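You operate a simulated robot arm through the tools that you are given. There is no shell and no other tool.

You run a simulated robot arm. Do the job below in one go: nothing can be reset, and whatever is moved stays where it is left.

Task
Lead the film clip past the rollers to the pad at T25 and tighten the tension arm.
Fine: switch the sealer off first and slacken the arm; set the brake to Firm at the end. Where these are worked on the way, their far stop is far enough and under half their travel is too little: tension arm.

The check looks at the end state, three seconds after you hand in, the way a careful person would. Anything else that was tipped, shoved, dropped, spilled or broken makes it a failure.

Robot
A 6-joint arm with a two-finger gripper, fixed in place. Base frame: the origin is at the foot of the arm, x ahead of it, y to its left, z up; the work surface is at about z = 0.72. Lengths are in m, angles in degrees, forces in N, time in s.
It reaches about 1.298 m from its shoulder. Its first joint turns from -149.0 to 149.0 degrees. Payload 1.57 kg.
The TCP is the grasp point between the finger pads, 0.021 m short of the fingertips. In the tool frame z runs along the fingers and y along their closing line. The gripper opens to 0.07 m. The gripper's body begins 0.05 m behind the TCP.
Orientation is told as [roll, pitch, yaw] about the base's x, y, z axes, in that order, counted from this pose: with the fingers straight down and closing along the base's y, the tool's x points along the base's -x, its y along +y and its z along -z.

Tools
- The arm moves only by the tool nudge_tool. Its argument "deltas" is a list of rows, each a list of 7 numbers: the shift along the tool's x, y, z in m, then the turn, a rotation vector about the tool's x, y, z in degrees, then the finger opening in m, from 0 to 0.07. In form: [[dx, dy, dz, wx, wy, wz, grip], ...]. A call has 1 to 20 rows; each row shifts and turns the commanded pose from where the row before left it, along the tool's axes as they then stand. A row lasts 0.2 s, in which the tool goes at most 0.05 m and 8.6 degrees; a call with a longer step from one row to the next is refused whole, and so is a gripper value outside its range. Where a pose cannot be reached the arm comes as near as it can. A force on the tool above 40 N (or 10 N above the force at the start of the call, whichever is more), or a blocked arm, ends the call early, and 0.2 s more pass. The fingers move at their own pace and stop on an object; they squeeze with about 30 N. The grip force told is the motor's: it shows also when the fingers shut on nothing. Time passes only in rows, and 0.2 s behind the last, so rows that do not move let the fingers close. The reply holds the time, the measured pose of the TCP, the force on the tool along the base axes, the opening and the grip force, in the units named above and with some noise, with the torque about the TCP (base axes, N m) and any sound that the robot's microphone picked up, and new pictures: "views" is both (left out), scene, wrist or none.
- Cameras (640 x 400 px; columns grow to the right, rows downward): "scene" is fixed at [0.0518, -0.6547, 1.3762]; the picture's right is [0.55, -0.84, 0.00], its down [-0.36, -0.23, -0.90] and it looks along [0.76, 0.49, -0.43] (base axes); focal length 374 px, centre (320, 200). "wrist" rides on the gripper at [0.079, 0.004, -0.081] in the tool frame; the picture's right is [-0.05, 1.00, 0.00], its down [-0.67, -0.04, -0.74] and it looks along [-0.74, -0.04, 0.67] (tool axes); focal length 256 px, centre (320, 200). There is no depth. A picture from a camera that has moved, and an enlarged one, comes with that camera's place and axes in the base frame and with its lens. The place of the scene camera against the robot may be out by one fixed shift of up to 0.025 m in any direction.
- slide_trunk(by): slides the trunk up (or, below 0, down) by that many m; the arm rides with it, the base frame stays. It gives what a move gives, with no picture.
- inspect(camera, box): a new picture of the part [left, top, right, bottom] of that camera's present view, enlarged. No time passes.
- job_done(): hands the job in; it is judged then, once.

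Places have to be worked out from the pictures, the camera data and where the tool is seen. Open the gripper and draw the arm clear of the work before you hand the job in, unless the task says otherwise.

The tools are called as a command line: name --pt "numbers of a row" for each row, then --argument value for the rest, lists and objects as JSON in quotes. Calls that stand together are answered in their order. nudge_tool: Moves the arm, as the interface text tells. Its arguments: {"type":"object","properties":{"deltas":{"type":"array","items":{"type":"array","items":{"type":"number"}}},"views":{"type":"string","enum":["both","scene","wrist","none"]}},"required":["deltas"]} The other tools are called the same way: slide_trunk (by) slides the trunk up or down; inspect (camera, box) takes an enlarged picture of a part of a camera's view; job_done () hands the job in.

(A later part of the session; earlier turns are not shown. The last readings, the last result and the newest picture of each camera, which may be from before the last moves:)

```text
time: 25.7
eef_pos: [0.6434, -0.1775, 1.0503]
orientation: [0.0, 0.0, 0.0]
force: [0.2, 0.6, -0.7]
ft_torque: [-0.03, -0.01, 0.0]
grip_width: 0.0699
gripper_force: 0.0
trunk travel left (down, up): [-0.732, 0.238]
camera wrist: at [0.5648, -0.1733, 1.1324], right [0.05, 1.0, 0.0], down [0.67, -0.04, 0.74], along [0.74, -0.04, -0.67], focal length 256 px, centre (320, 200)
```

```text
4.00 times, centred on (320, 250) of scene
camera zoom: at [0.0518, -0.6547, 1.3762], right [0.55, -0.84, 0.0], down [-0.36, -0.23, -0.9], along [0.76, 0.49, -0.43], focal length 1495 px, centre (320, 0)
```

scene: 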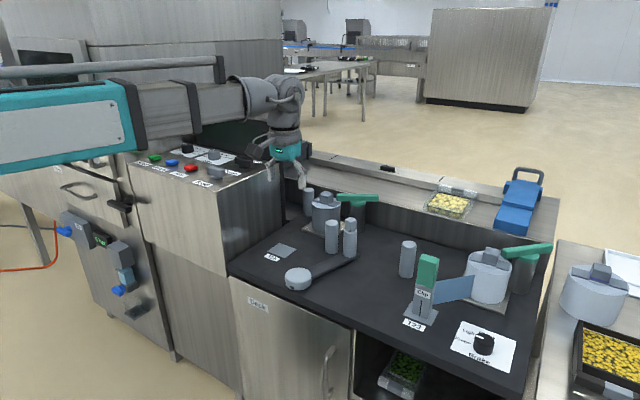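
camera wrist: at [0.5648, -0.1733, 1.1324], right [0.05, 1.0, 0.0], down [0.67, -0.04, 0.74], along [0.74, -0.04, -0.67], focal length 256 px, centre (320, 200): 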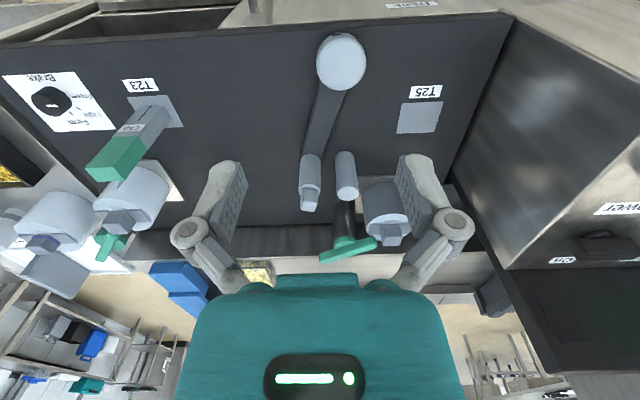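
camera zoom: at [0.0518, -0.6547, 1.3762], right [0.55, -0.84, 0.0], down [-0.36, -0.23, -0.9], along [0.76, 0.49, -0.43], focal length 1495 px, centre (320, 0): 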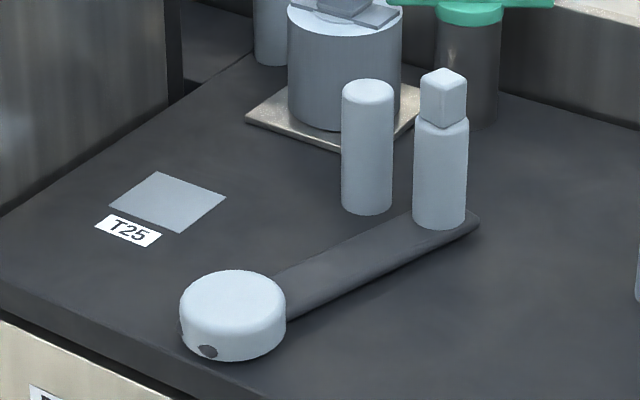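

Current arm angle is about −20° from +x. I go above the dancer's square head at about (0.896, −0.211, 0.848), aligning yaw to the arm, to see it from close before gripping.

nudge_tool --pt "-0.042 -0.0056 0 0 0 0 0.07" --pt "-0.042 -0.0056 0 0 0 0 0.07" --pt "-0.042 -0.0056 0 0 0 0 0.07" --pt "-0.042 -0.0056 0 0 0 0 0.07" --pt "-0.042 -0.0056 0 0 0 0 0.07" --pt "-0.042 -0.0056 0 0 0 0 0.07" --pt "0 0 0 0 0 6.6 0.07" --pt "0 0 0 0 0 6.6 0.07" --pt "0 0 0 0 0 6.6 0.07" --views "wrist"

inspect --camera "wrist" --box '[200, 0, 440, 150]'

```text
time: 27.7
eef_pos: [0.8947, -0.21, 1.05]
orientation: [0.0, 0.1, -19.8]
force: [0.3, 0.3, 0.2]
ft_torque: [0.02, -0.02, -0.01]
grip_width: 0.0701
gripper_force: 0.0
trunk travel left (down, up): [-0.732, 0.238]
camera wrist: at [0.8235, -0.1796, 1.1321], right [0.39, 0.92, 0.0], down [0.61, -0.26, 0.74], along [0.69, -0.29, -0.67], focal length 256 px, centre (320, 200)
```

wrist: 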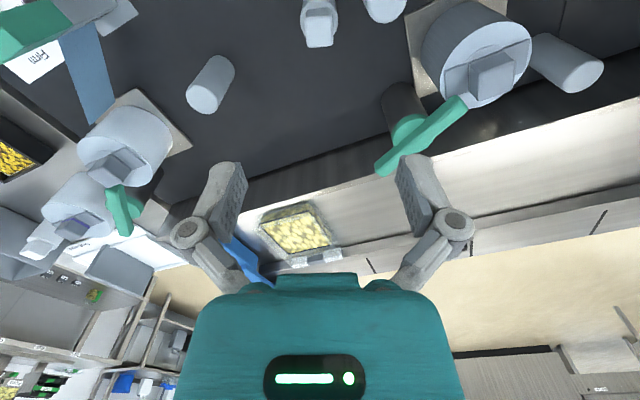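

```text
2.67 times, centred on (320, 75) of wrist
camera zoom: at [0.8235, -0.1796, 1.1321], right [0.39, 0.92, 0.0], down [0.61, -0.26, 0.74], along [0.69, -0.29, -0.67], focal length 683 px, centre (320, 533)
```

zoom: 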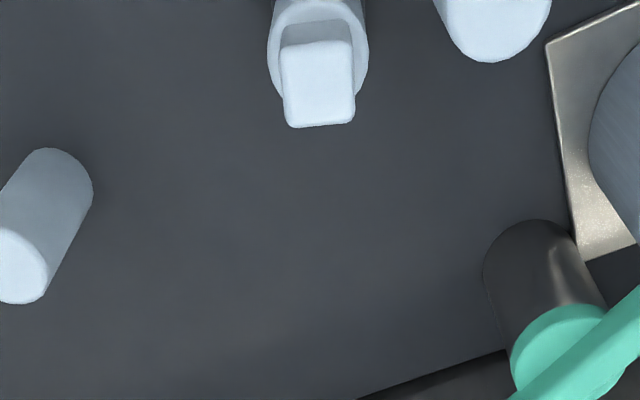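

The head is right under the TCP at (0.8946, −0.2096) and well aligned. I also check how the film leaves the supply reel.

inspect --camera "wrist" --box '[20, 0, 240, 180]'

inspect --camera "scene" --box '[400, 240, 530, 340]'

```text
2.22 times, centred on (130, 90) of wrist
camera zoom: at [0.8235, -0.1796, 1.1321], right [0.39, 0.92, 0.0], down [0.61, -0.26, 0.74], along [0.69, -0.29, -0.67], focal length 569 px, centre (742, 444)
```

zoom: 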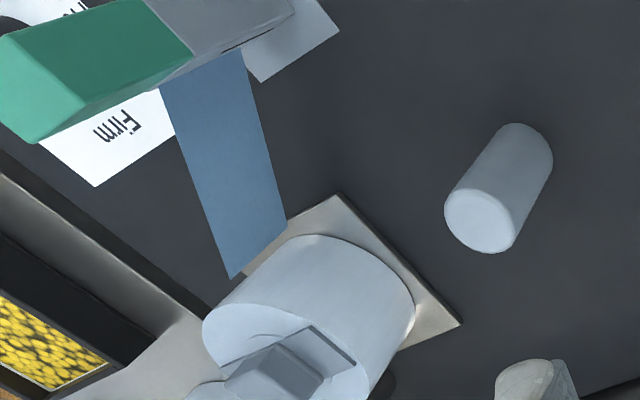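

```text
4.00 times, centred on (465, 290) of scene
camera zoom: at [0.0518, -0.6547, 1.3762], right [0.55, -0.84, 0.0], down [-0.36, -0.23, -0.9], along [0.76, 0.49, -0.43], focal length 1495 px, centre (-260, -160)
```

zoom: 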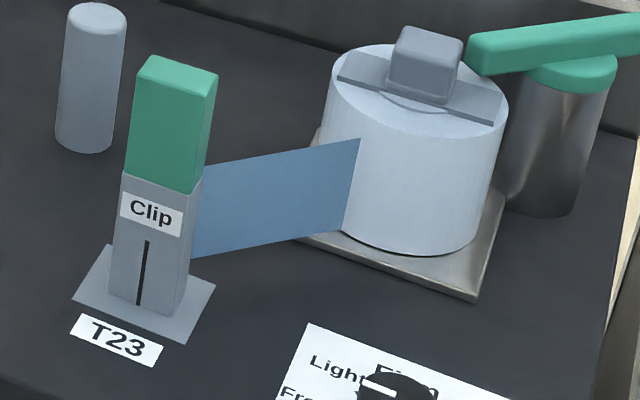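

The film leaves the reel's near side straight to the clip. The dancer sits close to roller B on the arm's circle, so the current position looks like the tight end and slack should be toward −y. I lower to the square head, first stage.

slide_trunk --by -0.14

nudge_tool --pt "0 0 0 0 0 0 0.05" --pt "0 0 0 0 0 0 0.05" --views "both"

```text
time: 29.4
eef_pos: [0.8955, -0.211, 0.9095]
orientation: [0.0, 0.0, -19.8]
force: [-0.1, 0.2, 0.1]
ft_torque: [-0.03, 0.01, 0.0]
grip_width: 0.0702
gripper_force: 0.0
trunk travel left (down, up): [-0.592, 0.378]
```

```text
time: 30.0
eef_pos: [0.895, -0.2096, 0.9118]
orientation: [-0.1, -0.1, -19.8]
force: [-0.3, 0.4, -0.1]
ft_torque: [0.01, -0.02, 0.02]
grip_width: 0.0499
gripper_force: 0.0
trunk travel left (down, up): [-0.592, 0.378]
camera wrist: at [0.8232, -0.1799, 0.9922], right [0.39, 0.92, 0.0], down [0.61, -0.26, 0.74], along [0.69, -0.29, -0.67], focal length 256 px, centre (320, 200)
```

scene: 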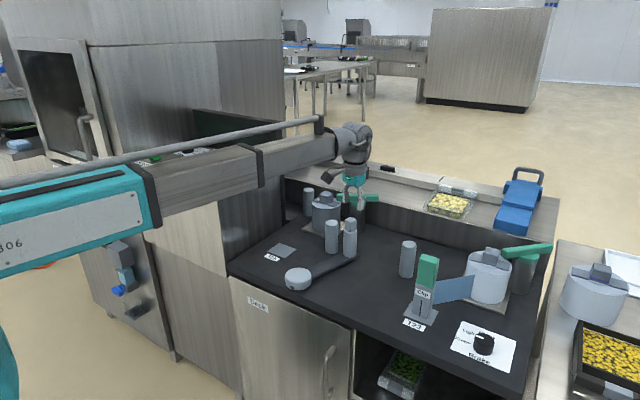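
wrist: 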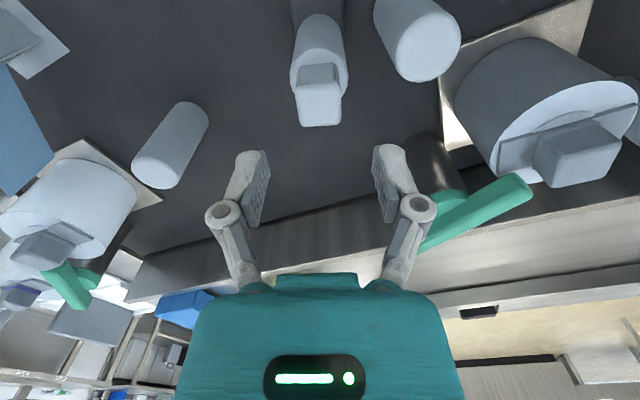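

Aligned over the head with good clearance. I lower the last 0.064 m and then close on the head.

slide_trunk --by -0.064

nudge_tool --pt "0 0 0 0 0 0 0.01" --pt "0 0 0 0 0 0 0.01" --pt "0 0 0 0 0 0 0.01" --views "both"

```text
time: 31.0
eef_pos: [0.8949, -0.2097, 0.8461]
orientation: [0.0, -0.1, -19.9]
force: [0.1, -1.0, 0.3]
ft_torque: [0.01, 0.0, -0.02]
grip_width: 0.0501
gripper_force: 0.0
trunk travel left (down, up): [-0.528, 0.442]
```

```text
time: 31.8
eef_pos: [0.8954, -0.2118, 0.8462]
orientation: [0.0, 0.0, -19.8]
force: [-0.1, -3.2, 3.3]
ft_torque: [-0.02, 0.07, 0.47]
grip_width: 0.0262
gripper_force: 31.7
trunk travel left (down, up): [-0.528, 0.442]
camera wrist: at [0.823, -0.1802, 0.9283], right [0.39, 0.92, 0.0], down [0.61, -0.26, 0.74], along [0.69, -0.29, -0.67], focal length 256 px, centre (320, 200)
```

scene: 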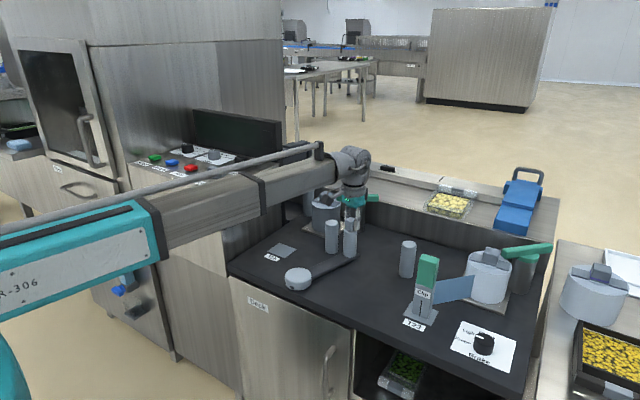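
wrist: 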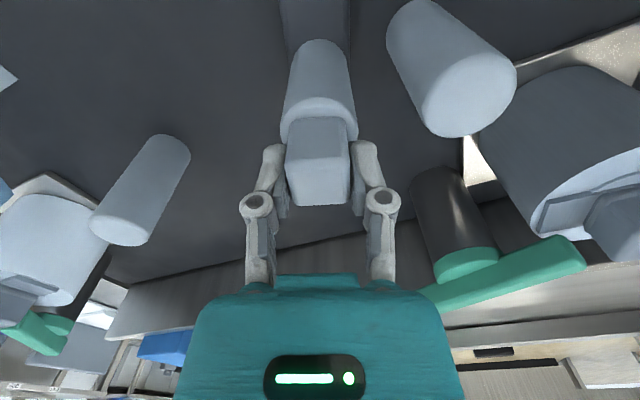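

Gripped (0.0262). A small probe toward roller B (+y, 4 mm) will tell me whether the arm is already at that stop.

nudge_tool --pt "0 0.002 0 0 0 0 0.01" --pt "0 0.002 0 0 0 0 0.01" --views "none"

```text
time: 32.4
eef_pos: [0.8957, -0.21, 0.8479]
orientation: [-0.2, -0.1, -19.9]
force: [-12.5, -21.8, -2.6]
ft_torque: [-0.64, -0.62, 0.6]
grip_width: 0.026
gripper_force: 31.5
trunk travel left (down, up): [-0.528, 0.442]
```

That side resists with 22 N, so it is at (or stiff near) that stop. I go back and probe toward −y along the arm's arc.

nudge_tool --pt "0 -0.004 0 0 0 0 0.01" --pt "0 -0.003 0 0 0 0.9 0.01" --pt "0 -0.003 0 0 0 0.9 0.01" --views "none"

```text
time: 33.2
eef_pos: [0.8952, -0.2135, 0.8476]
orientation: [0.0, 0.0, -21.6]
force: [-4.0, 2.6, -0.6]
ft_torque: [0.31, 0.35, 0.21]
grip_width: 0.0261
gripper_force: 32.0
trunk travel left (down, up): [-0.528, 0.442]
```

It moves freely toward −y, so that is the slack direction. I swing it along its arc (radius 0.196 about the pivot), 18° at a time.

nudge_tool --pt "0.001 -0.0205 0 0 0 6 0.01" --pt "0.001 -0.0205 0 0 0 6 0.01" --pt "0.001 -0.0205 0 0 0 6 0.01" --views "scene"

```text
time: 34.0
eef_pos: [0.8635, -0.2702, 0.8457]
orientation: [0.0, -0.3, -39.8]
force: [13.4, -16.3, 14.0]
ft_torque: [-0.16, -0.27, 0.63]
grip_width: 0.0265
gripper_force: 32.2
trunk travel left (down, up): [-0.528, 0.442]
```

scene: 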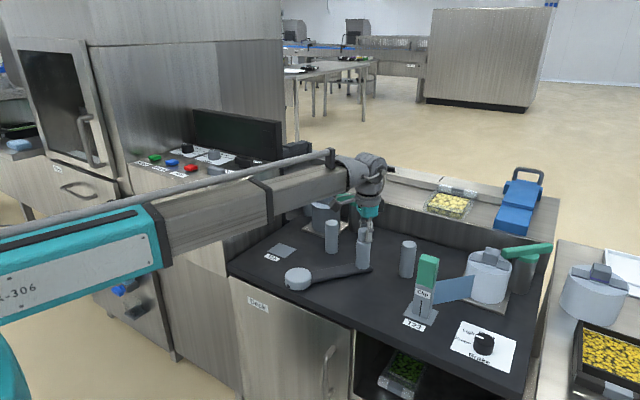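

The outward 20 N shows the true radius is a bit larger (~0.207). I relieve that and continue the swing.

nudge_tool --pt "-0.004 0 0 0 0 0 0.01" --pt "0.001 -0.0216 0 0 0 6 0.01" --pt "0.001 -0.0216 0 0 0 6 0.01" --views "scene"

```text
time: 34.8
eef_pos: [0.833, -0.3006, 0.847]
orientation: [0.0, 0.2, -51.6]
force: [-4.7, 1.8, -1.2]
ft_torque: [0.56, 0.3, 0.73]
grip_width: 0.026
gripper_force: 31.0
trunk travel left (down, up): [-0.528, 0.442]
```

scene: 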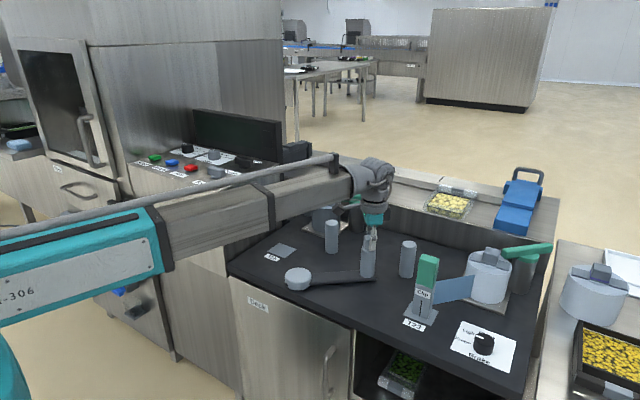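

Small forces now, about 31° swung. Continue.

nudge_tool --pt "0.001 -0.0216 0 0 0 5 0.01" --pt "0.001 -0.0216 0 0 0 6 0.01" --pt "0.001 -0.0216 0 0 0 6 0.01" --views "scene"

```text
time: 35.6
eef_pos: [0.7796, -0.3338, 0.8466]
orientation: [0.0, 0.1, -68.6]
force: [-2.3, 14.2, -4.1]
ft_torque: [0.54, -0.2, -0.38]
grip_width: 0.0262
gripper_force: 32.2
trunk travel left (down, up): [-0.528, 0.442]
```

scene: 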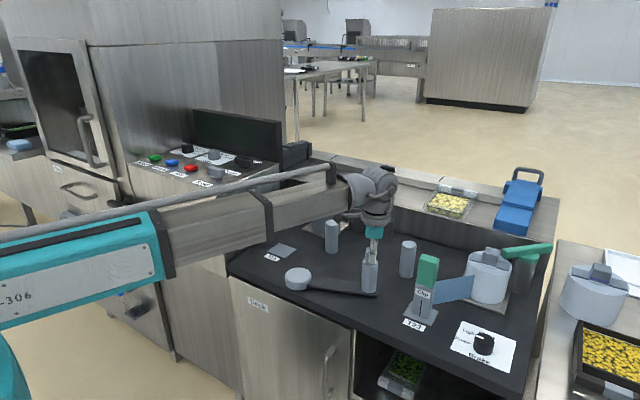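

Now about −68°, with mild inward force. I keep going to find the slack stop.

nudge_tool --pt "0.003 0 0 0 0 0 0.01" --pt "0.001 -0.0214 0 0 0 6 0.01" --pt "0.001 -0.0214 0 0 0 6 0.01" --views "scene"

```text
time: 36.4
eef_pos: [0.7367, -0.3436, 0.8464]
orientation: [0.0, -0.1, -80.6]
force: [3.5, -1.5, 2.4]
ft_torque: [-0.56, -0.39, -0.34]
grip_width: 0.0265
gripper_force: 32.2
trunk travel left (down, up): [-0.528, 0.442]
```

scene: 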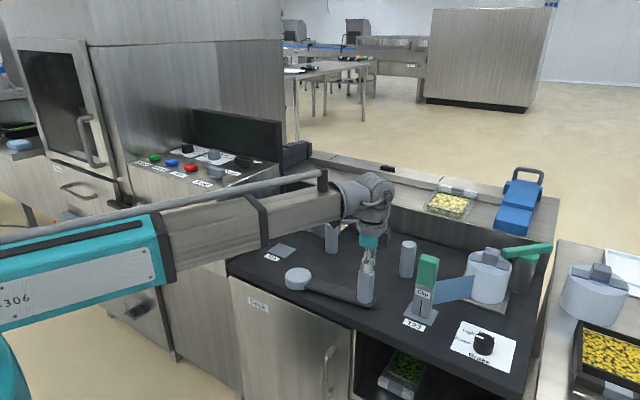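

Still free at −81°. One more pair of steps, watching for a stop.

nudge_tool --pt "0.001 -0.0214 0 0 0 6 0.01" --views "none"

nudge_tool --pt "0.001 -0.0214 0 0 0 6 0.01" --views "wrist"

```text
time: 36.8
eef_pos: [0.713, -0.3446, 0.8461]
orientation: [0.0, 0.1, -86.6]
force: [-0.2, 1.8, 0.5]
ft_torque: [-0.04, -0.28, -0.22]
grip_width: 0.0265
gripper_force: 32.2
trunk travel left (down, up): [-0.528, 0.442]
```

```text
time: 37.2
eef_pos: [0.7097, -0.3443, 0.8458]
orientation: [1.1, 0.1, -90.1]
force: [5.0, 1.0, -0.3]
ft_torque: [-0.14, -0.25, 0.11]
grip_width: 0.026
gripper_force: 31.6
trunk travel left (down, up): [-0.528, 0.442]
stopped in row 1: the force on the tool passed its limit at 59 N (the readings are from after the stop); the commanded pose is now the measured one
camera wrist: at [0.7133, -0.2666, 0.928], right [1.0, -0.06, 0.02], down [-0.05, -0.67, 0.74], along [-0.03, -0.74, -0.67], focal length 256 px, centre (320, 200)
```

wrist: 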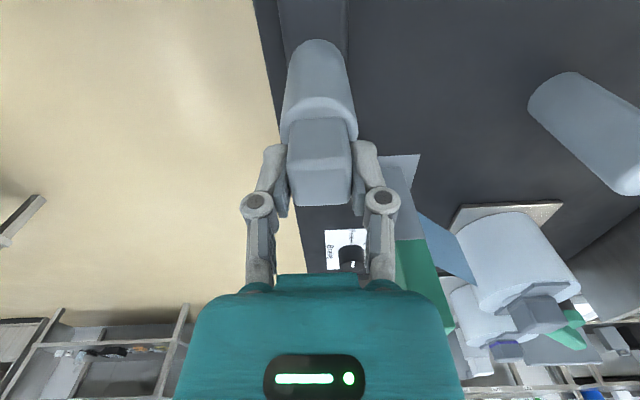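

The slack stop is reached at about −88° (arm at (0.71, −0.344)); the brief force spike ended the call itself. I release, correct the 1° roll, and raise.

nudge_tool --pt "0 0.002 0 0 0 0 0.01" --pt "0 0 0 0 0 0 0.05" --pt "0 0 0 0 0 0 0.05" --pt "0 0 0 1.1 0 0 0.05" --views "wrist"

slide_trunk --by 0.15

nudge_tool --pt "0 0 0 0 0 0 0.07" --views "both"

```text
time: 38.2
eef_pos: [0.711, -0.346, 0.8472]
orientation: [-0.1, 0.0, -90.2]
force: [0.6, 0.7, -0.7]
ft_torque: [-0.01, 0.03, 0.0]
grip_width: 0.05
gripper_force: 0.0
trunk travel left (down, up): [-0.528, 0.442]
camera wrist: at [0.7159, -0.2672, 0.9282], right [1.0, -0.06, 0.0], down [-0.04, -0.67, 0.74], along [-0.04, -0.74, -0.67], focal length 256 px, centre (320, 200)
```

wrist: 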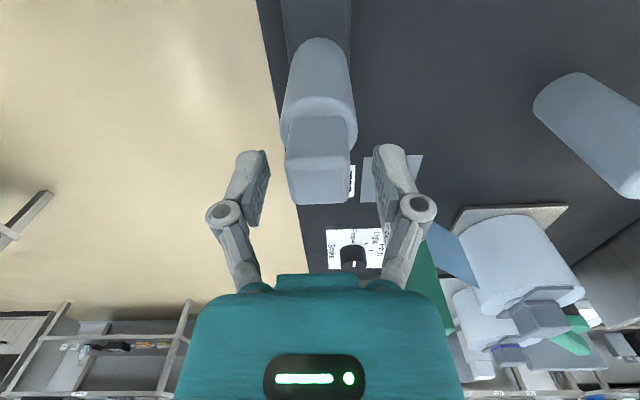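

```text
time: 40.0
eef_pos: [0.7101, -0.3469, 0.9979]
orientation: [-0.2, 0.1, -90.1]
force: [-1.1, 0.3, 0.2]
ft_torque: [-0.01, -0.01, -0.02]
grip_width: 0.0499
gripper_force: 0.0
trunk travel left (down, up): [-0.678, 0.292]
```

```text
time: 40.4
eef_pos: [0.7104, -0.346, 0.997]
orientation: [-0.1, 0.0, -90.2]
force: [0.5, 0.3, 0.1]
ft_torque: [-0.05, 0.03, 0.0]
grip_width: 0.0697
gripper_force: 0.1
trunk travel left (down, up): [-0.678, 0.292]
camera wrist: at [0.7159, -0.2673, 1.0782], right [1.0, -0.06, 0.0], down [-0.04, -0.67, 0.74], along [-0.04, -0.74, -0.67], focal length 256 px, centre (320, 200)
```

scene: 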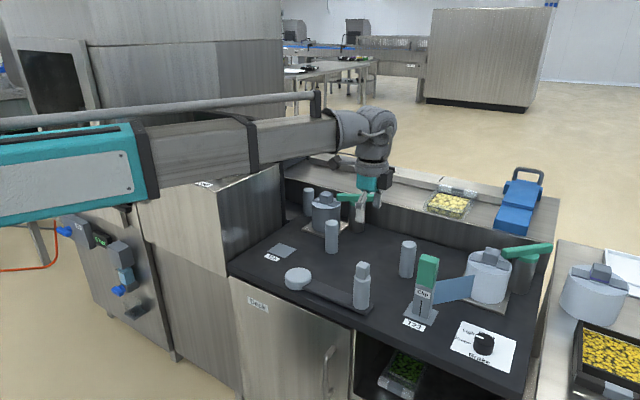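
wrist: 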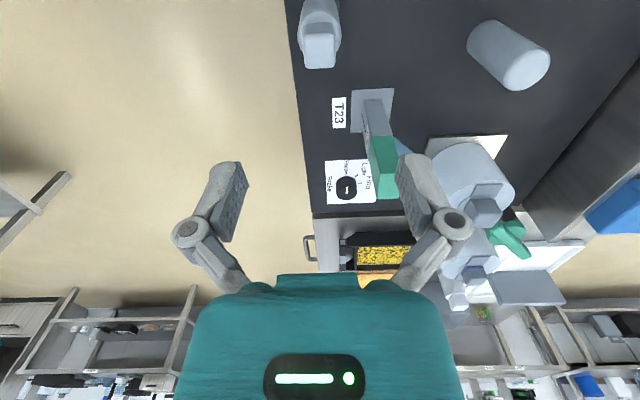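

The arm is slack and stays. Now I zoom on the clip and the brake from here to locate and measure them.

inspect --camera "wrist" --box '[300, 70, 440, 220]'

inspect --camera "scene" --box '[395, 245, 485, 335]'

inspect --camera "scene" --box '[445, 310, 525, 380]'

```text
2.67 times, centred on (370, 145) of wrist
camera zoom: at [0.7159, -0.2673, 1.0782], right [1.0, -0.06, 0.0], down [-0.04, -0.67, 0.74], along [-0.04, -0.74, -0.67], focal length 683 px, centre (187, 347)
```

zoom: 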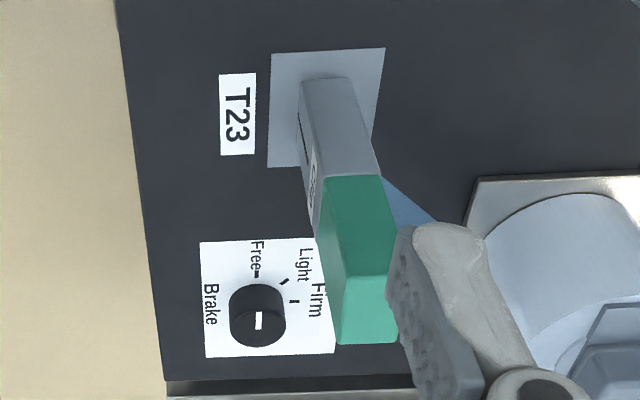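

```text
4.44 times, centred on (440, 290) of scene
camera zoom: at [0.0518, -0.6547, 1.3762], right [0.55, -0.84, 0.0], down [-0.36, -0.23, -0.9], along [0.76, 0.49, -0.43], focal length 1661 px, centre (-213, -200)
```

zoom: 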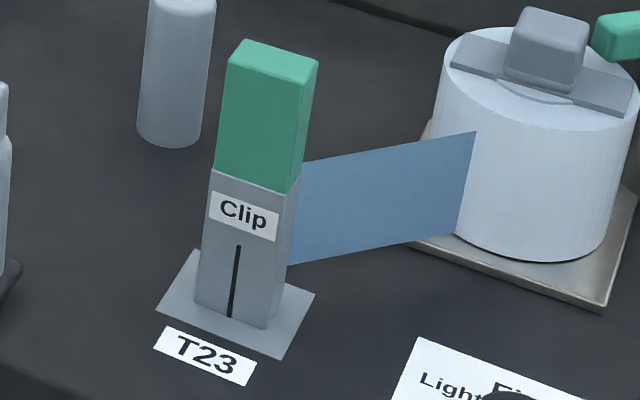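

```text
5.71 times, centred on (485, 345) of scene
camera zoom: at [0.0518, -0.6547, 1.3762], right [0.55, -0.84, 0.0], down [-0.36, -0.23, -0.9], along [0.76, 0.49, -0.43], focal length 2135 px, centre (-623, -629)
```

zoom: 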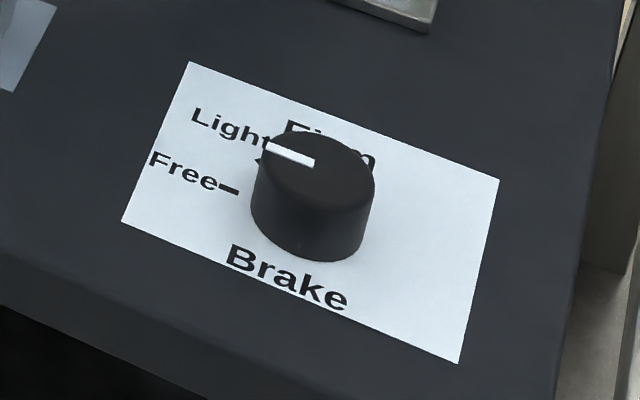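

Readings: the clip is about 0.023 (x) × 0.044 (y), centred near (0.782, −0.473), top z≈0.874 with green from z≈0.812. The film runs below the green, and the brake points at Free. The arm is telescopic along the radial line, ~0.19 above the TCP. I turn back to yaw 0 and go above the clip.

nudge_tool --pt "0 0 0 0 0 -8.2 0.07" --pt "0 0 0 0 0 -8.2 0.07" --pt "0 0 0 0 0 -8.2 0.07" --pt "0 0 0 0 0 -8.2 0.07" --pt "0 0 0 0 0 -8.2 0.07" --pt "0 0 0 0 0 -8.2 0.07" --pt "0 0 0 0 0 -8.2 0.07" --pt "0 0 0 0 0 -8.2 0.07" --pt "0 0 0 0 0 -8.2 0.07" --pt "0 0 0 0 0 -8.2 0.07" --pt "0 0 0 0 0 -8.2 0.07" --pt "-0.0 -0.0318 0 0 0 0 0.07" --pt "-0.01 -0.0318 0 0 0 0 0.07" --pt "-0.01 -0.0318 0 0 0 0 0.07" --pt "-0.01 -0.0318 0 0 0 0 0.07" --views "both"

inspect --camera "wrist" --box '[240, 0, 400, 140]'

```text
time: 43.5
eef_pos: [0.7391, -0.4754, 0.9966]
orientation: [0.1, 0.1, 0.0]
force: [0.1, -0.4, 0.7]
ft_torque: [-0.02, 0.01, 0.0]
grip_width: 0.0698
gripper_force: 0.0
trunk travel left (down, up): [-0.678, 0.292]
camera wrist: at [0.6605, -0.4703, 1.0782], right [0.05, 1.0, 0.0], down [0.67, -0.04, 0.74], along [0.74, -0.04, -0.67], focal length 256 px, centre (320, 200)
```

scene: 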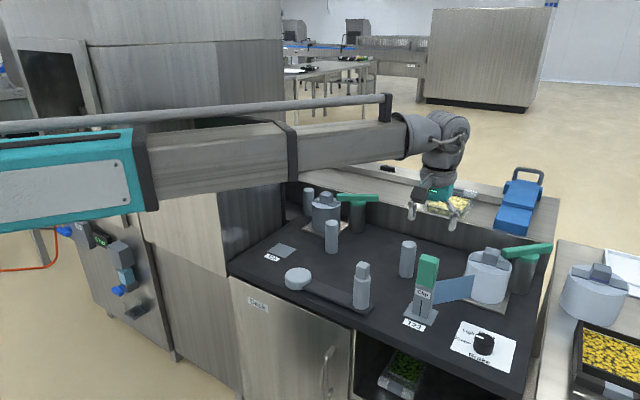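
wrist: 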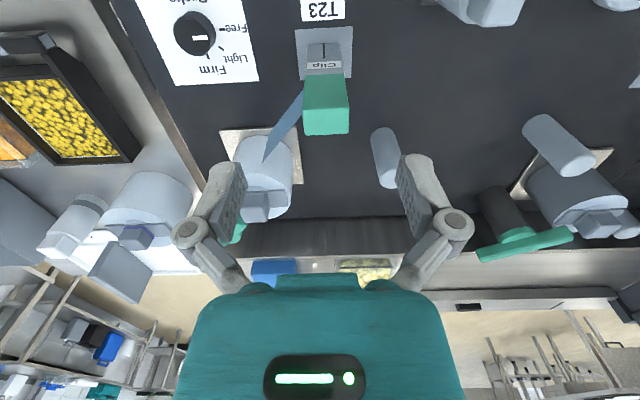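

```text
2.86 times, centred on (320, 70) of wrist
camera zoom: at [0.6605, -0.4703, 1.0782], right [0.05, 1.0, 0.0], down [0.67, -0.04, 0.74], along [0.74, -0.04, -0.67], focal length 731 px, centre (320, 571)
```

zoom: 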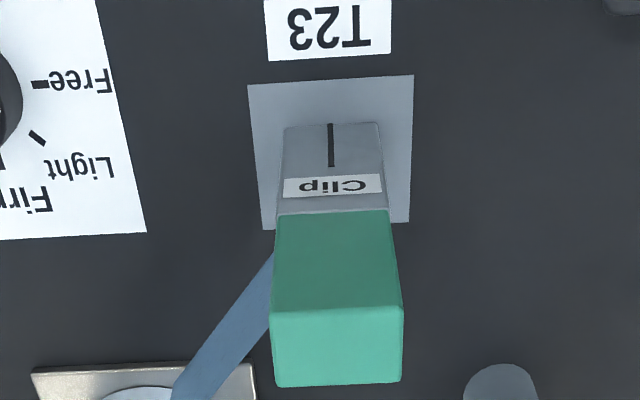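

The clip measures 0.025 × 0.040, is centred on the T23 pad at (0.779, −0.471), and its top is at z≈0.877. I centre over it and lower to grip the green block with the tips above the film.

nudge_tool --pt "-0.02 0.0022 0 0 0 0 0.07" --pt "-0.02 0.0022 0 0 0 0 0.07" --views "none"

slide_trunk --by -0.09

nudge_tool --pt "0 0 0 0 0 0 0.07" --views "both"

```text
time: 44.1
eef_pos: [0.7813, -0.4682, 0.9964]
orientation: [0.1, 0.0, -0.1]
force: [-0.3, -0.5, 0.4]
ft_torque: [-0.01, 0.03, 0.05]
grip_width: 0.0701
gripper_force: 0.0
trunk travel left (down, up): [-0.678, 0.292]
```

```text
time: 45.4
eef_pos: [0.7792, -0.4689, 0.9069]
orientation: [0.0, 0.1, 0.1]
force: [1.1, 0.0, 0.7]
ft_torque: [-0.01, -0.02, 0.02]
grip_width: 0.0701
gripper_force: 0.0
trunk travel left (down, up): [-0.588, 0.382]
```

```text
time: 45.8
eef_pos: [0.78, -0.4676, 0.9064]
orientation: [0.0, 0.1, 0.0]
force: [0.7, 0.7, -0.1]
ft_torque: [0.03, 0.0, 0.0]
grip_width: 0.0701
gripper_force: 0.1
trunk travel left (down, up): [-0.588, 0.382]
camera wrist: at [0.7016, -0.4645, 0.9883], right [0.05, 1.0, 0.0], down [0.67, -0.04, 0.74], along [0.74, -0.04, -0.67], focal length 256 px, centre (320, 200)
```

scene: 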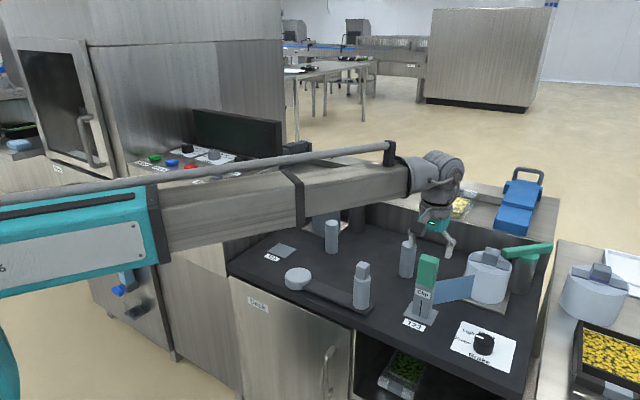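
wrist: 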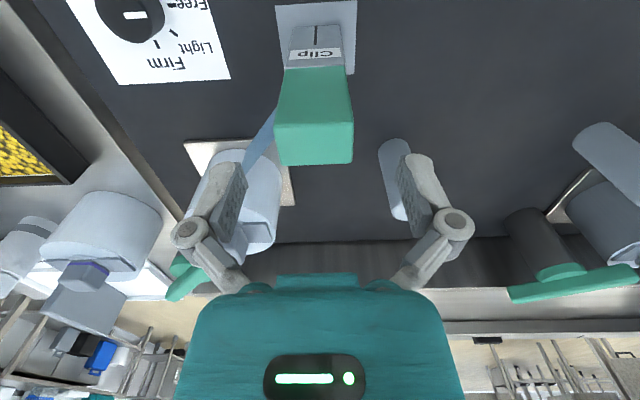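

The top face projects to (0.7795, −0.4712), so I shift −3 mm in y and lower to z≈0.85 before closing.

nudge_tool --pt "0 -0.003 0 0 0 0 0.07" --views "none"

slide_trunk --by -0.056

nudge_tool --pt "0 0 0 0 0 0 0.03" --pt "0 0 0 0 0 0 0.03" --pt "0 0 0 0 0 0 0.03" --views "both"

```text
time: 46.2
eef_pos: [0.7809, -0.4713, 0.9066]
orientation: [0.0, 0.1, 0.0]
force: [-0.3, 0.1, -0.8]
ft_torque: [0.02, 0.0, 0.03]
grip_width: 0.0701
gripper_force: 0.1
trunk travel left (down, up): [-0.588, 0.382]
```

```text
time: 47.2
eef_pos: [0.7804, -0.4699, 0.851]
orientation: [0.0, 0.1, -0.1]
force: [-0.3, -0.5, 0.6]
ft_torque: [0.0, 0.0, 0.0]
grip_width: 0.07
gripper_force: 0.1
trunk travel left (down, up): [-0.532, 0.438]
```

```text
time: 48.0
eef_pos: [0.7792, -0.4707, 0.8513]
orientation: [-0.1, 0.1, 0.0]
force: [0.1, 0.4, 3.3]
ft_torque: [0.04, 0.04, -0.01]
grip_width: 0.0396
gripper_force: 30.0
trunk travel left (down, up): [-0.532, 0.438]
camera wrist: at [0.7015, -0.4673, 0.9326], right [0.05, 1.0, 0.0], down [0.67, -0.04, 0.74], along [0.74, -0.04, -0.67], focal length 256 px, centre (320, 200)
```

scene: 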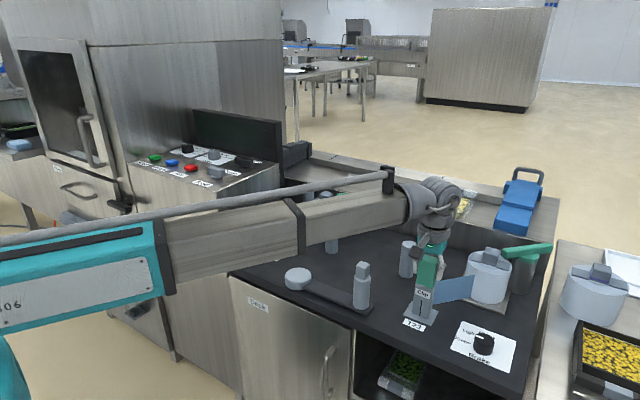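
wrist: 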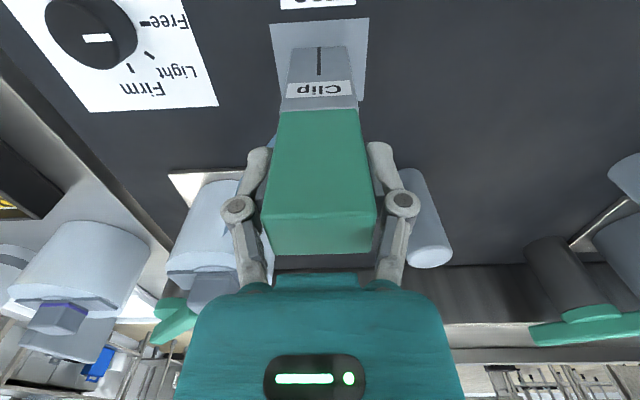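

I hold the clip (0.0396). I lift it 0.022 m and check the force before leading it.

slide_trunk --by 0.022

nudge_tool --pt "0 0 0 0 0 0 0.03" --views "both"

```text
time: 48.6
eef_pos: [0.78, -0.4713, 0.8738]
orientation: [0.0, 0.1, 0.0]
force: [0.1, -0.2, -3.9]
ft_torque: [0.01, 0.04, 0.0]
grip_width: 0.0397
gripper_force: 29.9
trunk travel left (down, up): [-0.554, 0.416]
```

```text
time: 49.0
eef_pos: [0.7807, -0.4719, 0.8726]
orientation: [0.0, 0.1, 0.0]
force: [-0.3, -0.5, -3.1]
ft_torque: [0.0, 0.0, 0.02]
grip_width: 0.04
gripper_force: 29.8
trunk travel left (down, up): [-0.554, 0.416]
camera wrist: at [0.7019, -0.4676, 0.9541], right [0.05, 1.0, 0.0], down [0.67, -0.04, 0.74], along [0.74, -0.04, -0.67], focal length 256 px, centre (320, 200)
```

scene: 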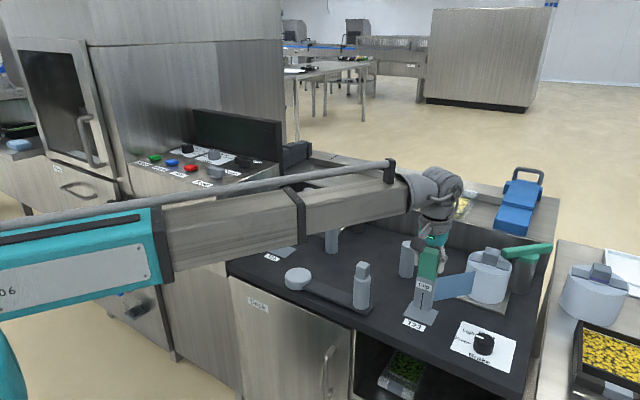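
wrist: 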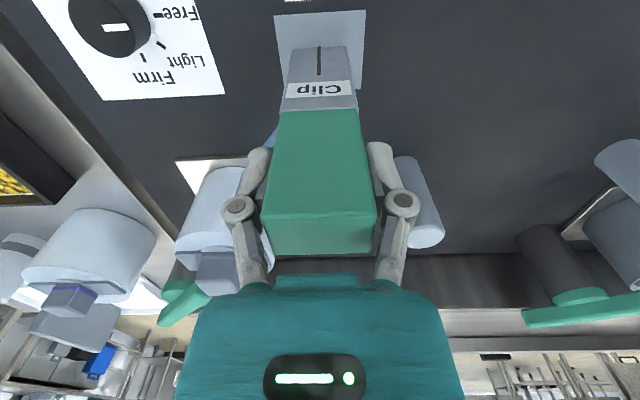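

The clip lifts cleanly (about 3.5 N). I lead it along between the slack arm (near side) and rollers A and B (far side), first to y≈−0.35.

nudge_tool --pt "-0.002 0.03 0 0 0 0 0.03" --pt "-0.002 0.03 0 0 0 0 0.03" --pt "-0.002 0.03 0 0 0 0 0.03" --pt "-0.002 0.03 0 0 0 0 0.03" --views "both"

```text
time: 50.0
eef_pos: [0.7891, -0.3515, 0.8727]
orientation: [0.0, 0.1, 0.0]
force: [0.1, 0.5, -3.2]
ft_torque: [0.04, 0.03, -0.03]
grip_width: 0.0398
gripper_force: 30.0
trunk travel left (down, up): [-0.554, 0.416]
camera wrist: at [0.711, -0.3482, 0.9541], right [0.05, 1.0, 0.0], down [0.67, -0.04, 0.74], along [0.74, -0.04, -0.67], focal length 256 px, centre (320, 200)
```

scene: 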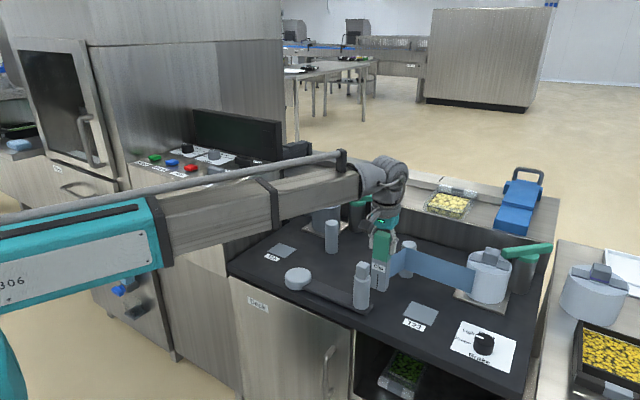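
wrist: 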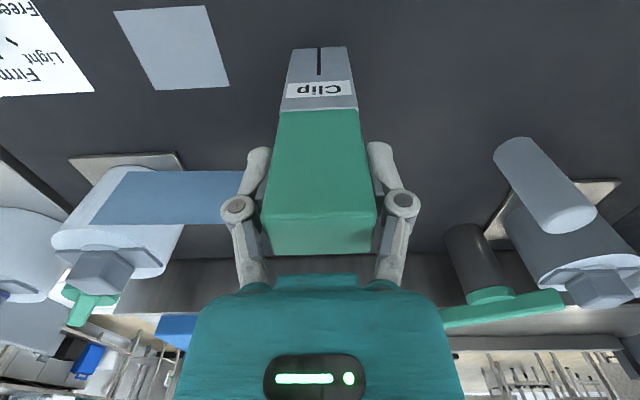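

The film pays out with no drag and passes on the near side of roller A. I continue to y≈−0.11.

nudge_tool --pt "-0.002 0.03 0 0 0 0 0.03" --pt "-0.002 0.03 0 0 0 0 0.03" --pt "-0.002 0.03 0 0 0 0 0.03" --pt "-0.002 0.03 0 0 0 0 0.03" --pt "-0.002 0.03 0 0 0 0 0.03" --pt "-0.002 0.03 0 0 0 0 0.03" --pt "-0.002 0.03 0 0 0 0 0.03" --pt "-0.002 0.03 0 0 0 0 0.03" --views "both"

```text
time: 51.9
eef_pos: [0.8032, -0.1106, 0.8713]
orientation: [0.0, 0.2, 0.1]
force: [-0.2, -0.1, -3.0]
ft_torque: [-0.04, -0.04, -0.02]
grip_width: 0.0395
gripper_force: 30.4
trunk travel left (down, up): [-0.554, 0.416]
camera wrist: at [0.7257, -0.1067, 0.9541], right [0.05, 1.0, 0.0], down [0.67, -0.04, 0.74], along [0.74, -0.04, -0.67], focal length 256 px, centre (320, 200)
```

scene: 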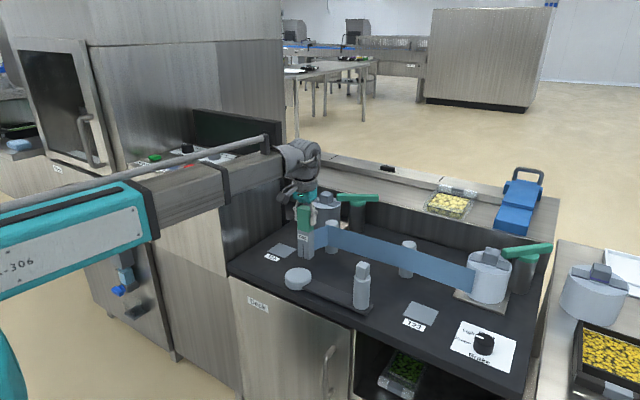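
wrist: 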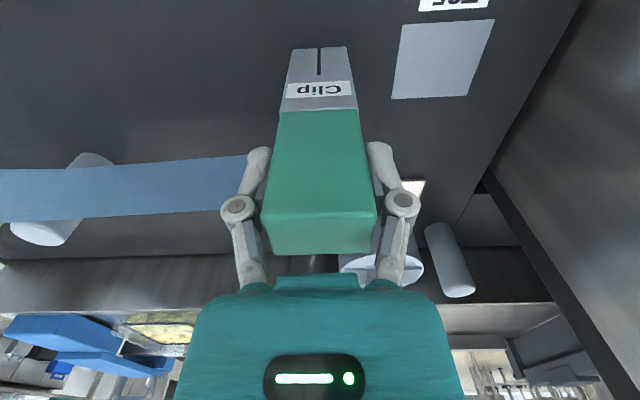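

The film follows on the near side of A and B and the far side of the slack dancer. I zoom on the T25 pad to fix its exact place.

inspect --camera "wrist" --box '[360, 0, 520, 110]'

inspect --camera "scene" --box '[240, 180, 400, 300]'

```text
3.64 times, centred on (440, 55) of wrist
camera zoom: at [0.7257, -0.1067, 0.9541], right [0.05, 1.0, 0.0], down [0.67, -0.04, 0.74], along [0.74, -0.04, -0.67], focal length 931 px, centre (-116, 727)
```

zoom: 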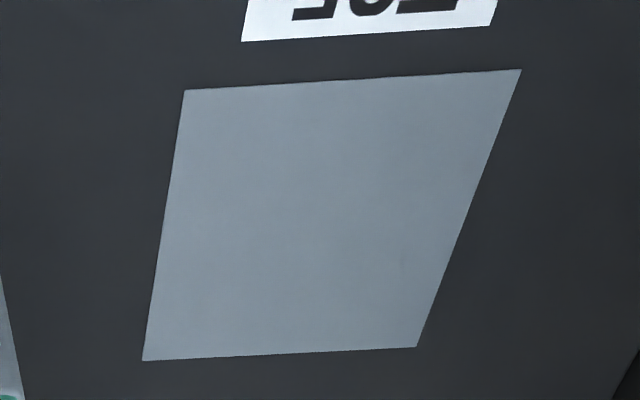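

```text
3.33 times, centred on (320, 240) of scene
camera zoom: at [0.0518, -0.6547, 1.3762], right [0.55, -0.84, 0.0], down [-0.36, -0.23, -0.9], along [0.76, 0.49, -0.43], focal length 1246 px, centre (320, 67)
```

zoom: 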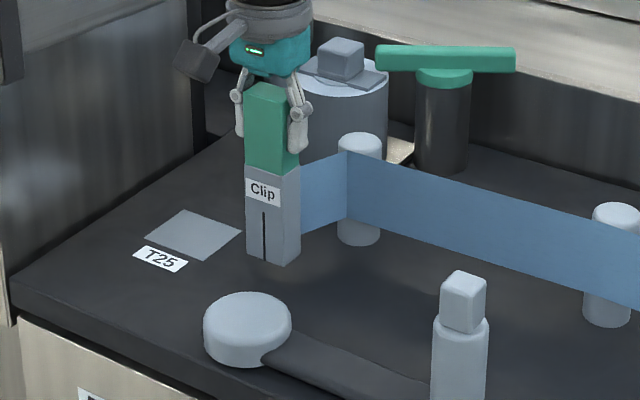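

T25's centre comes out at (0.813, −0.009). I move over it, still lifted.

nudge_tool --pt "-0.0024 0.0254 0 0 0 0 0.03" --pt "-0.0024 0.0254 0 0 0 0 0.03" --pt "-0.0024 0.0254 0 0 0 0 0.03" --pt "-0.0024 0.0254 0 0 0 0 0.03" --pt "0 0 0 0 0 0 0.03" --views "both"

inspect --camera "wrist" --box '[250, 0, 390, 120]'

inspect --camera "scene" --box '[240, 180, 400, 300]'

```text
time: 53.0
eef_pos: [0.8149, -0.0091, 0.8728]
orientation: [0.0, 0.0, 0.0]
force: [0.2, -0.1, -2.4]
ft_torque: [0.0, -0.03, 0.01]
grip_width: 0.04
gripper_force: 29.9
trunk travel left (down, up): [-0.554, 0.416]
camera wrist: at [0.7364, -0.0064, 0.9541], right [0.05, 1.0, 0.0], down [0.67, -0.04, 0.74], along [0.74, -0.04, -0.67], focal length 256 px, centre (320, 200)
```

scene: 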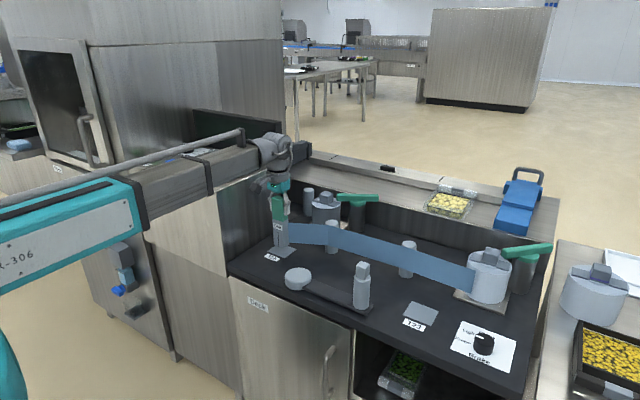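
wrist: 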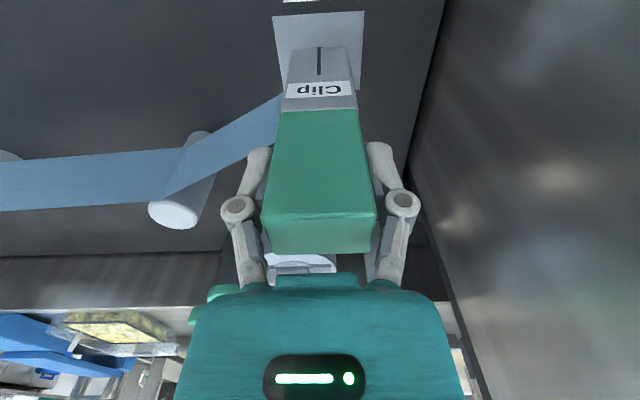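

```text
3.33 times, centred on (320, 60) of wrist
camera zoom: at [0.7364, -0.0064, 0.9541], right [0.05, 1.0, 0.0], down [0.67, -0.04, 0.74], along [0.74, -0.04, -0.67], focal length 853 px, centre (320, 667)
```

zoom: 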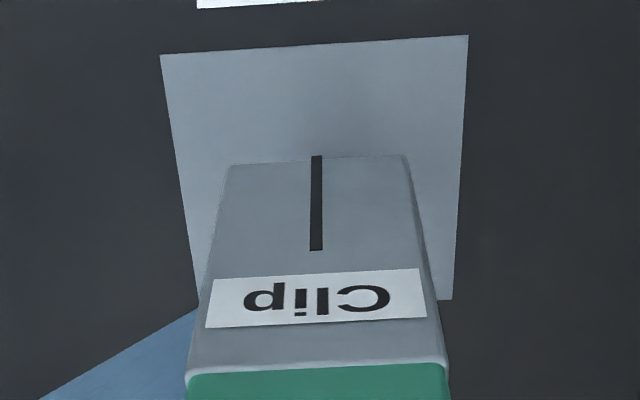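

```text
3.33 times, centred on (320, 240) of scene
camera zoom: at [0.0518, -0.6547, 1.3762], right [0.55, -0.84, 0.0], down [-0.36, -0.23, -0.9], along [0.76, 0.49, -0.43], focal length 1246 px, centre (320, 67)
```

zoom: 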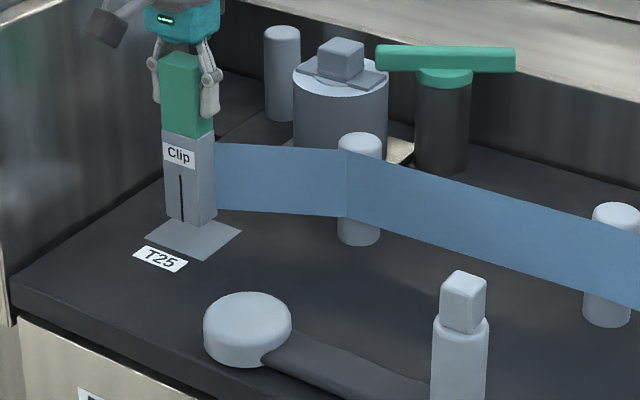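

The clip stands well within the pad outline. Before lowering I check closely how the film lies at roller B.

inspect --camera "wrist" --box '[100, 70, 300, 250]'

inspect --camera "scene" --box '[295, 200, 365, 260]'

inspect --camera "scene" --box '[380, 220, 520, 320]'

```text
2.22 times, centred on (200, 160) of wrist
camera zoom: at [0.7364, -0.0064, 0.9541], right [0.05, 1.0, 0.0], down [0.67, -0.04, 0.74], along [0.74, -0.04, -0.67], focal length 569 px, centre (587, 289)
```

zoom: 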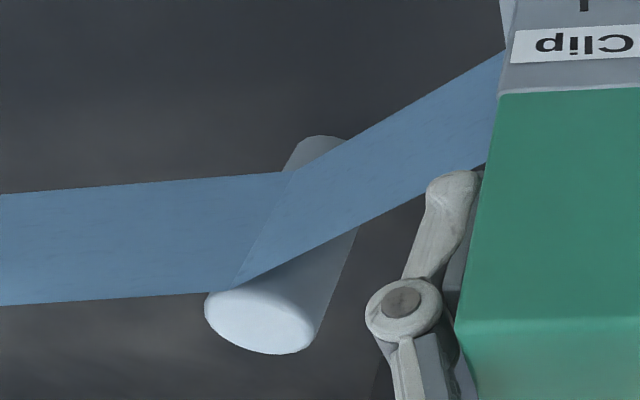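

```text
6.67 times, centred on (330, 230) of scene
camera zoom: at [0.0518, -0.6547, 1.3762], right [0.55, -0.84, 0.0], down [-0.36, -0.23, -0.9], along [0.76, 0.49, -0.43], focal length 2491 px, centre (253, 0)
```

zoom: 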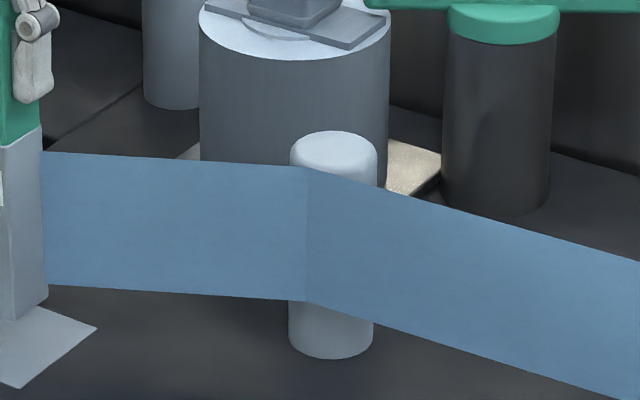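

```text
4.00 times, centred on (450, 270) of scene
camera zoom: at [0.0518, -0.6547, 1.3762], right [0.55, -0.84, 0.0], down [-0.36, -0.23, -0.9], along [0.76, 0.49, -0.43], focal length 1495 px, centre (-200, -80)
```

zoom: 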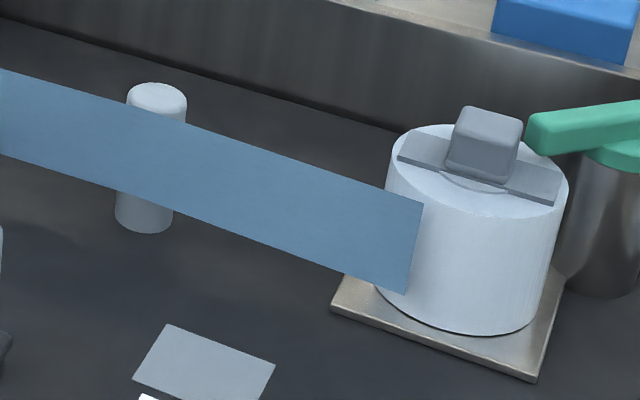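

The film lies on the near side of A and B at x≈0.88, exactly where the dancer can push it back between them. The clip's front face reads x≈0.801 and the pad centre (0.8147, −0.010), so alignment is within 1–2 mm. I lower it onto the pad.

slide_trunk --by -0.0215

nudge_tool --pt "0 0 0 0 0 0 0.03" --views "both"

```text
time: 53.7
eef_pos: [0.8152, -0.0108, 0.8515]
orientation: [0.0, 0.1, -0.1]
force: [-1.1, -0.7, -2.3]
ft_torque: [0.0, 0.0, 0.01]
grip_width: 0.0395
gripper_force: 29.8
trunk travel left (down, up): [-0.533, 0.437]
```

```text
time: 54.1
eef_pos: [0.8146, -0.0099, 0.8509]
orientation: [0.0, 0.1, 0.1]
force: [0.6, -0.5, -2.5]
ft_torque: [0.04, 0.01, 0.02]
grip_width: 0.0399
gripper_force: 29.7
trunk travel left (down, up): [-0.533, 0.437]
camera wrist: at [0.7364, -0.0068, 0.9326], right [0.05, 1.0, 0.0], down [0.67, -0.04, 0.74], along [0.74, -0.04, -0.67], focal length 256 px, centre (320, 200)
```

scene: 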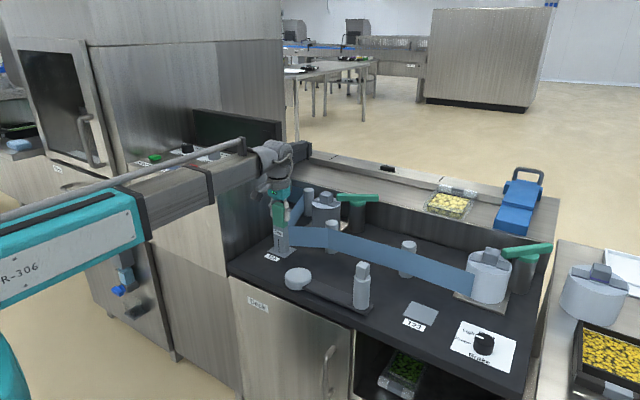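
wrist: 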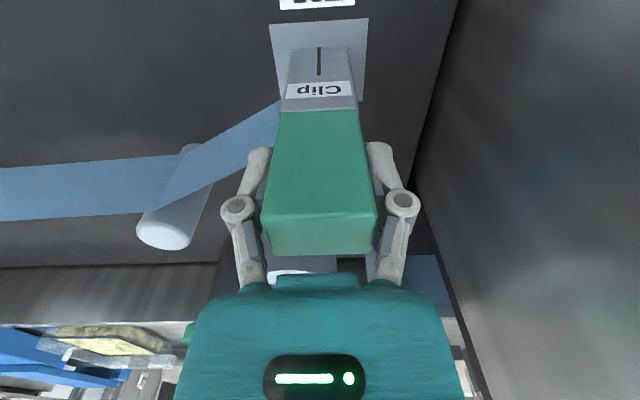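

Still carrying most of the weight (−2.5 N), so it hangs just above the pad. I lower by 1.5 mm steps until the force shows contact.

slide_trunk --by -0.0015

nudge_tool --pt "0 0 0 0 0 0 0.03" --views "none"

```text
time: 54.6
eef_pos: [0.8151, -0.0097, 0.8514]
orientation: [0.0, 0.0, 0.0]
force: [4.5, 0.2, 17.2]
ft_torque: [-0.02, -0.34, 0.02]
grip_width: 0.0395
gripper_force: 30.2
trunk travel left (down, up): [-0.531, 0.439]
```

```text
time: 55.0
eef_pos: [0.8142, -0.0104, 0.8513]
orientation: [0.1, -0.2, 0.0]
force: [6.6, -0.3, 20.0]
ft_torque: [-0.02, -0.61, -0.01]
grip_width: 0.0399
gripper_force: 30.2
trunk travel left (down, up): [-0.531, 0.439]
```

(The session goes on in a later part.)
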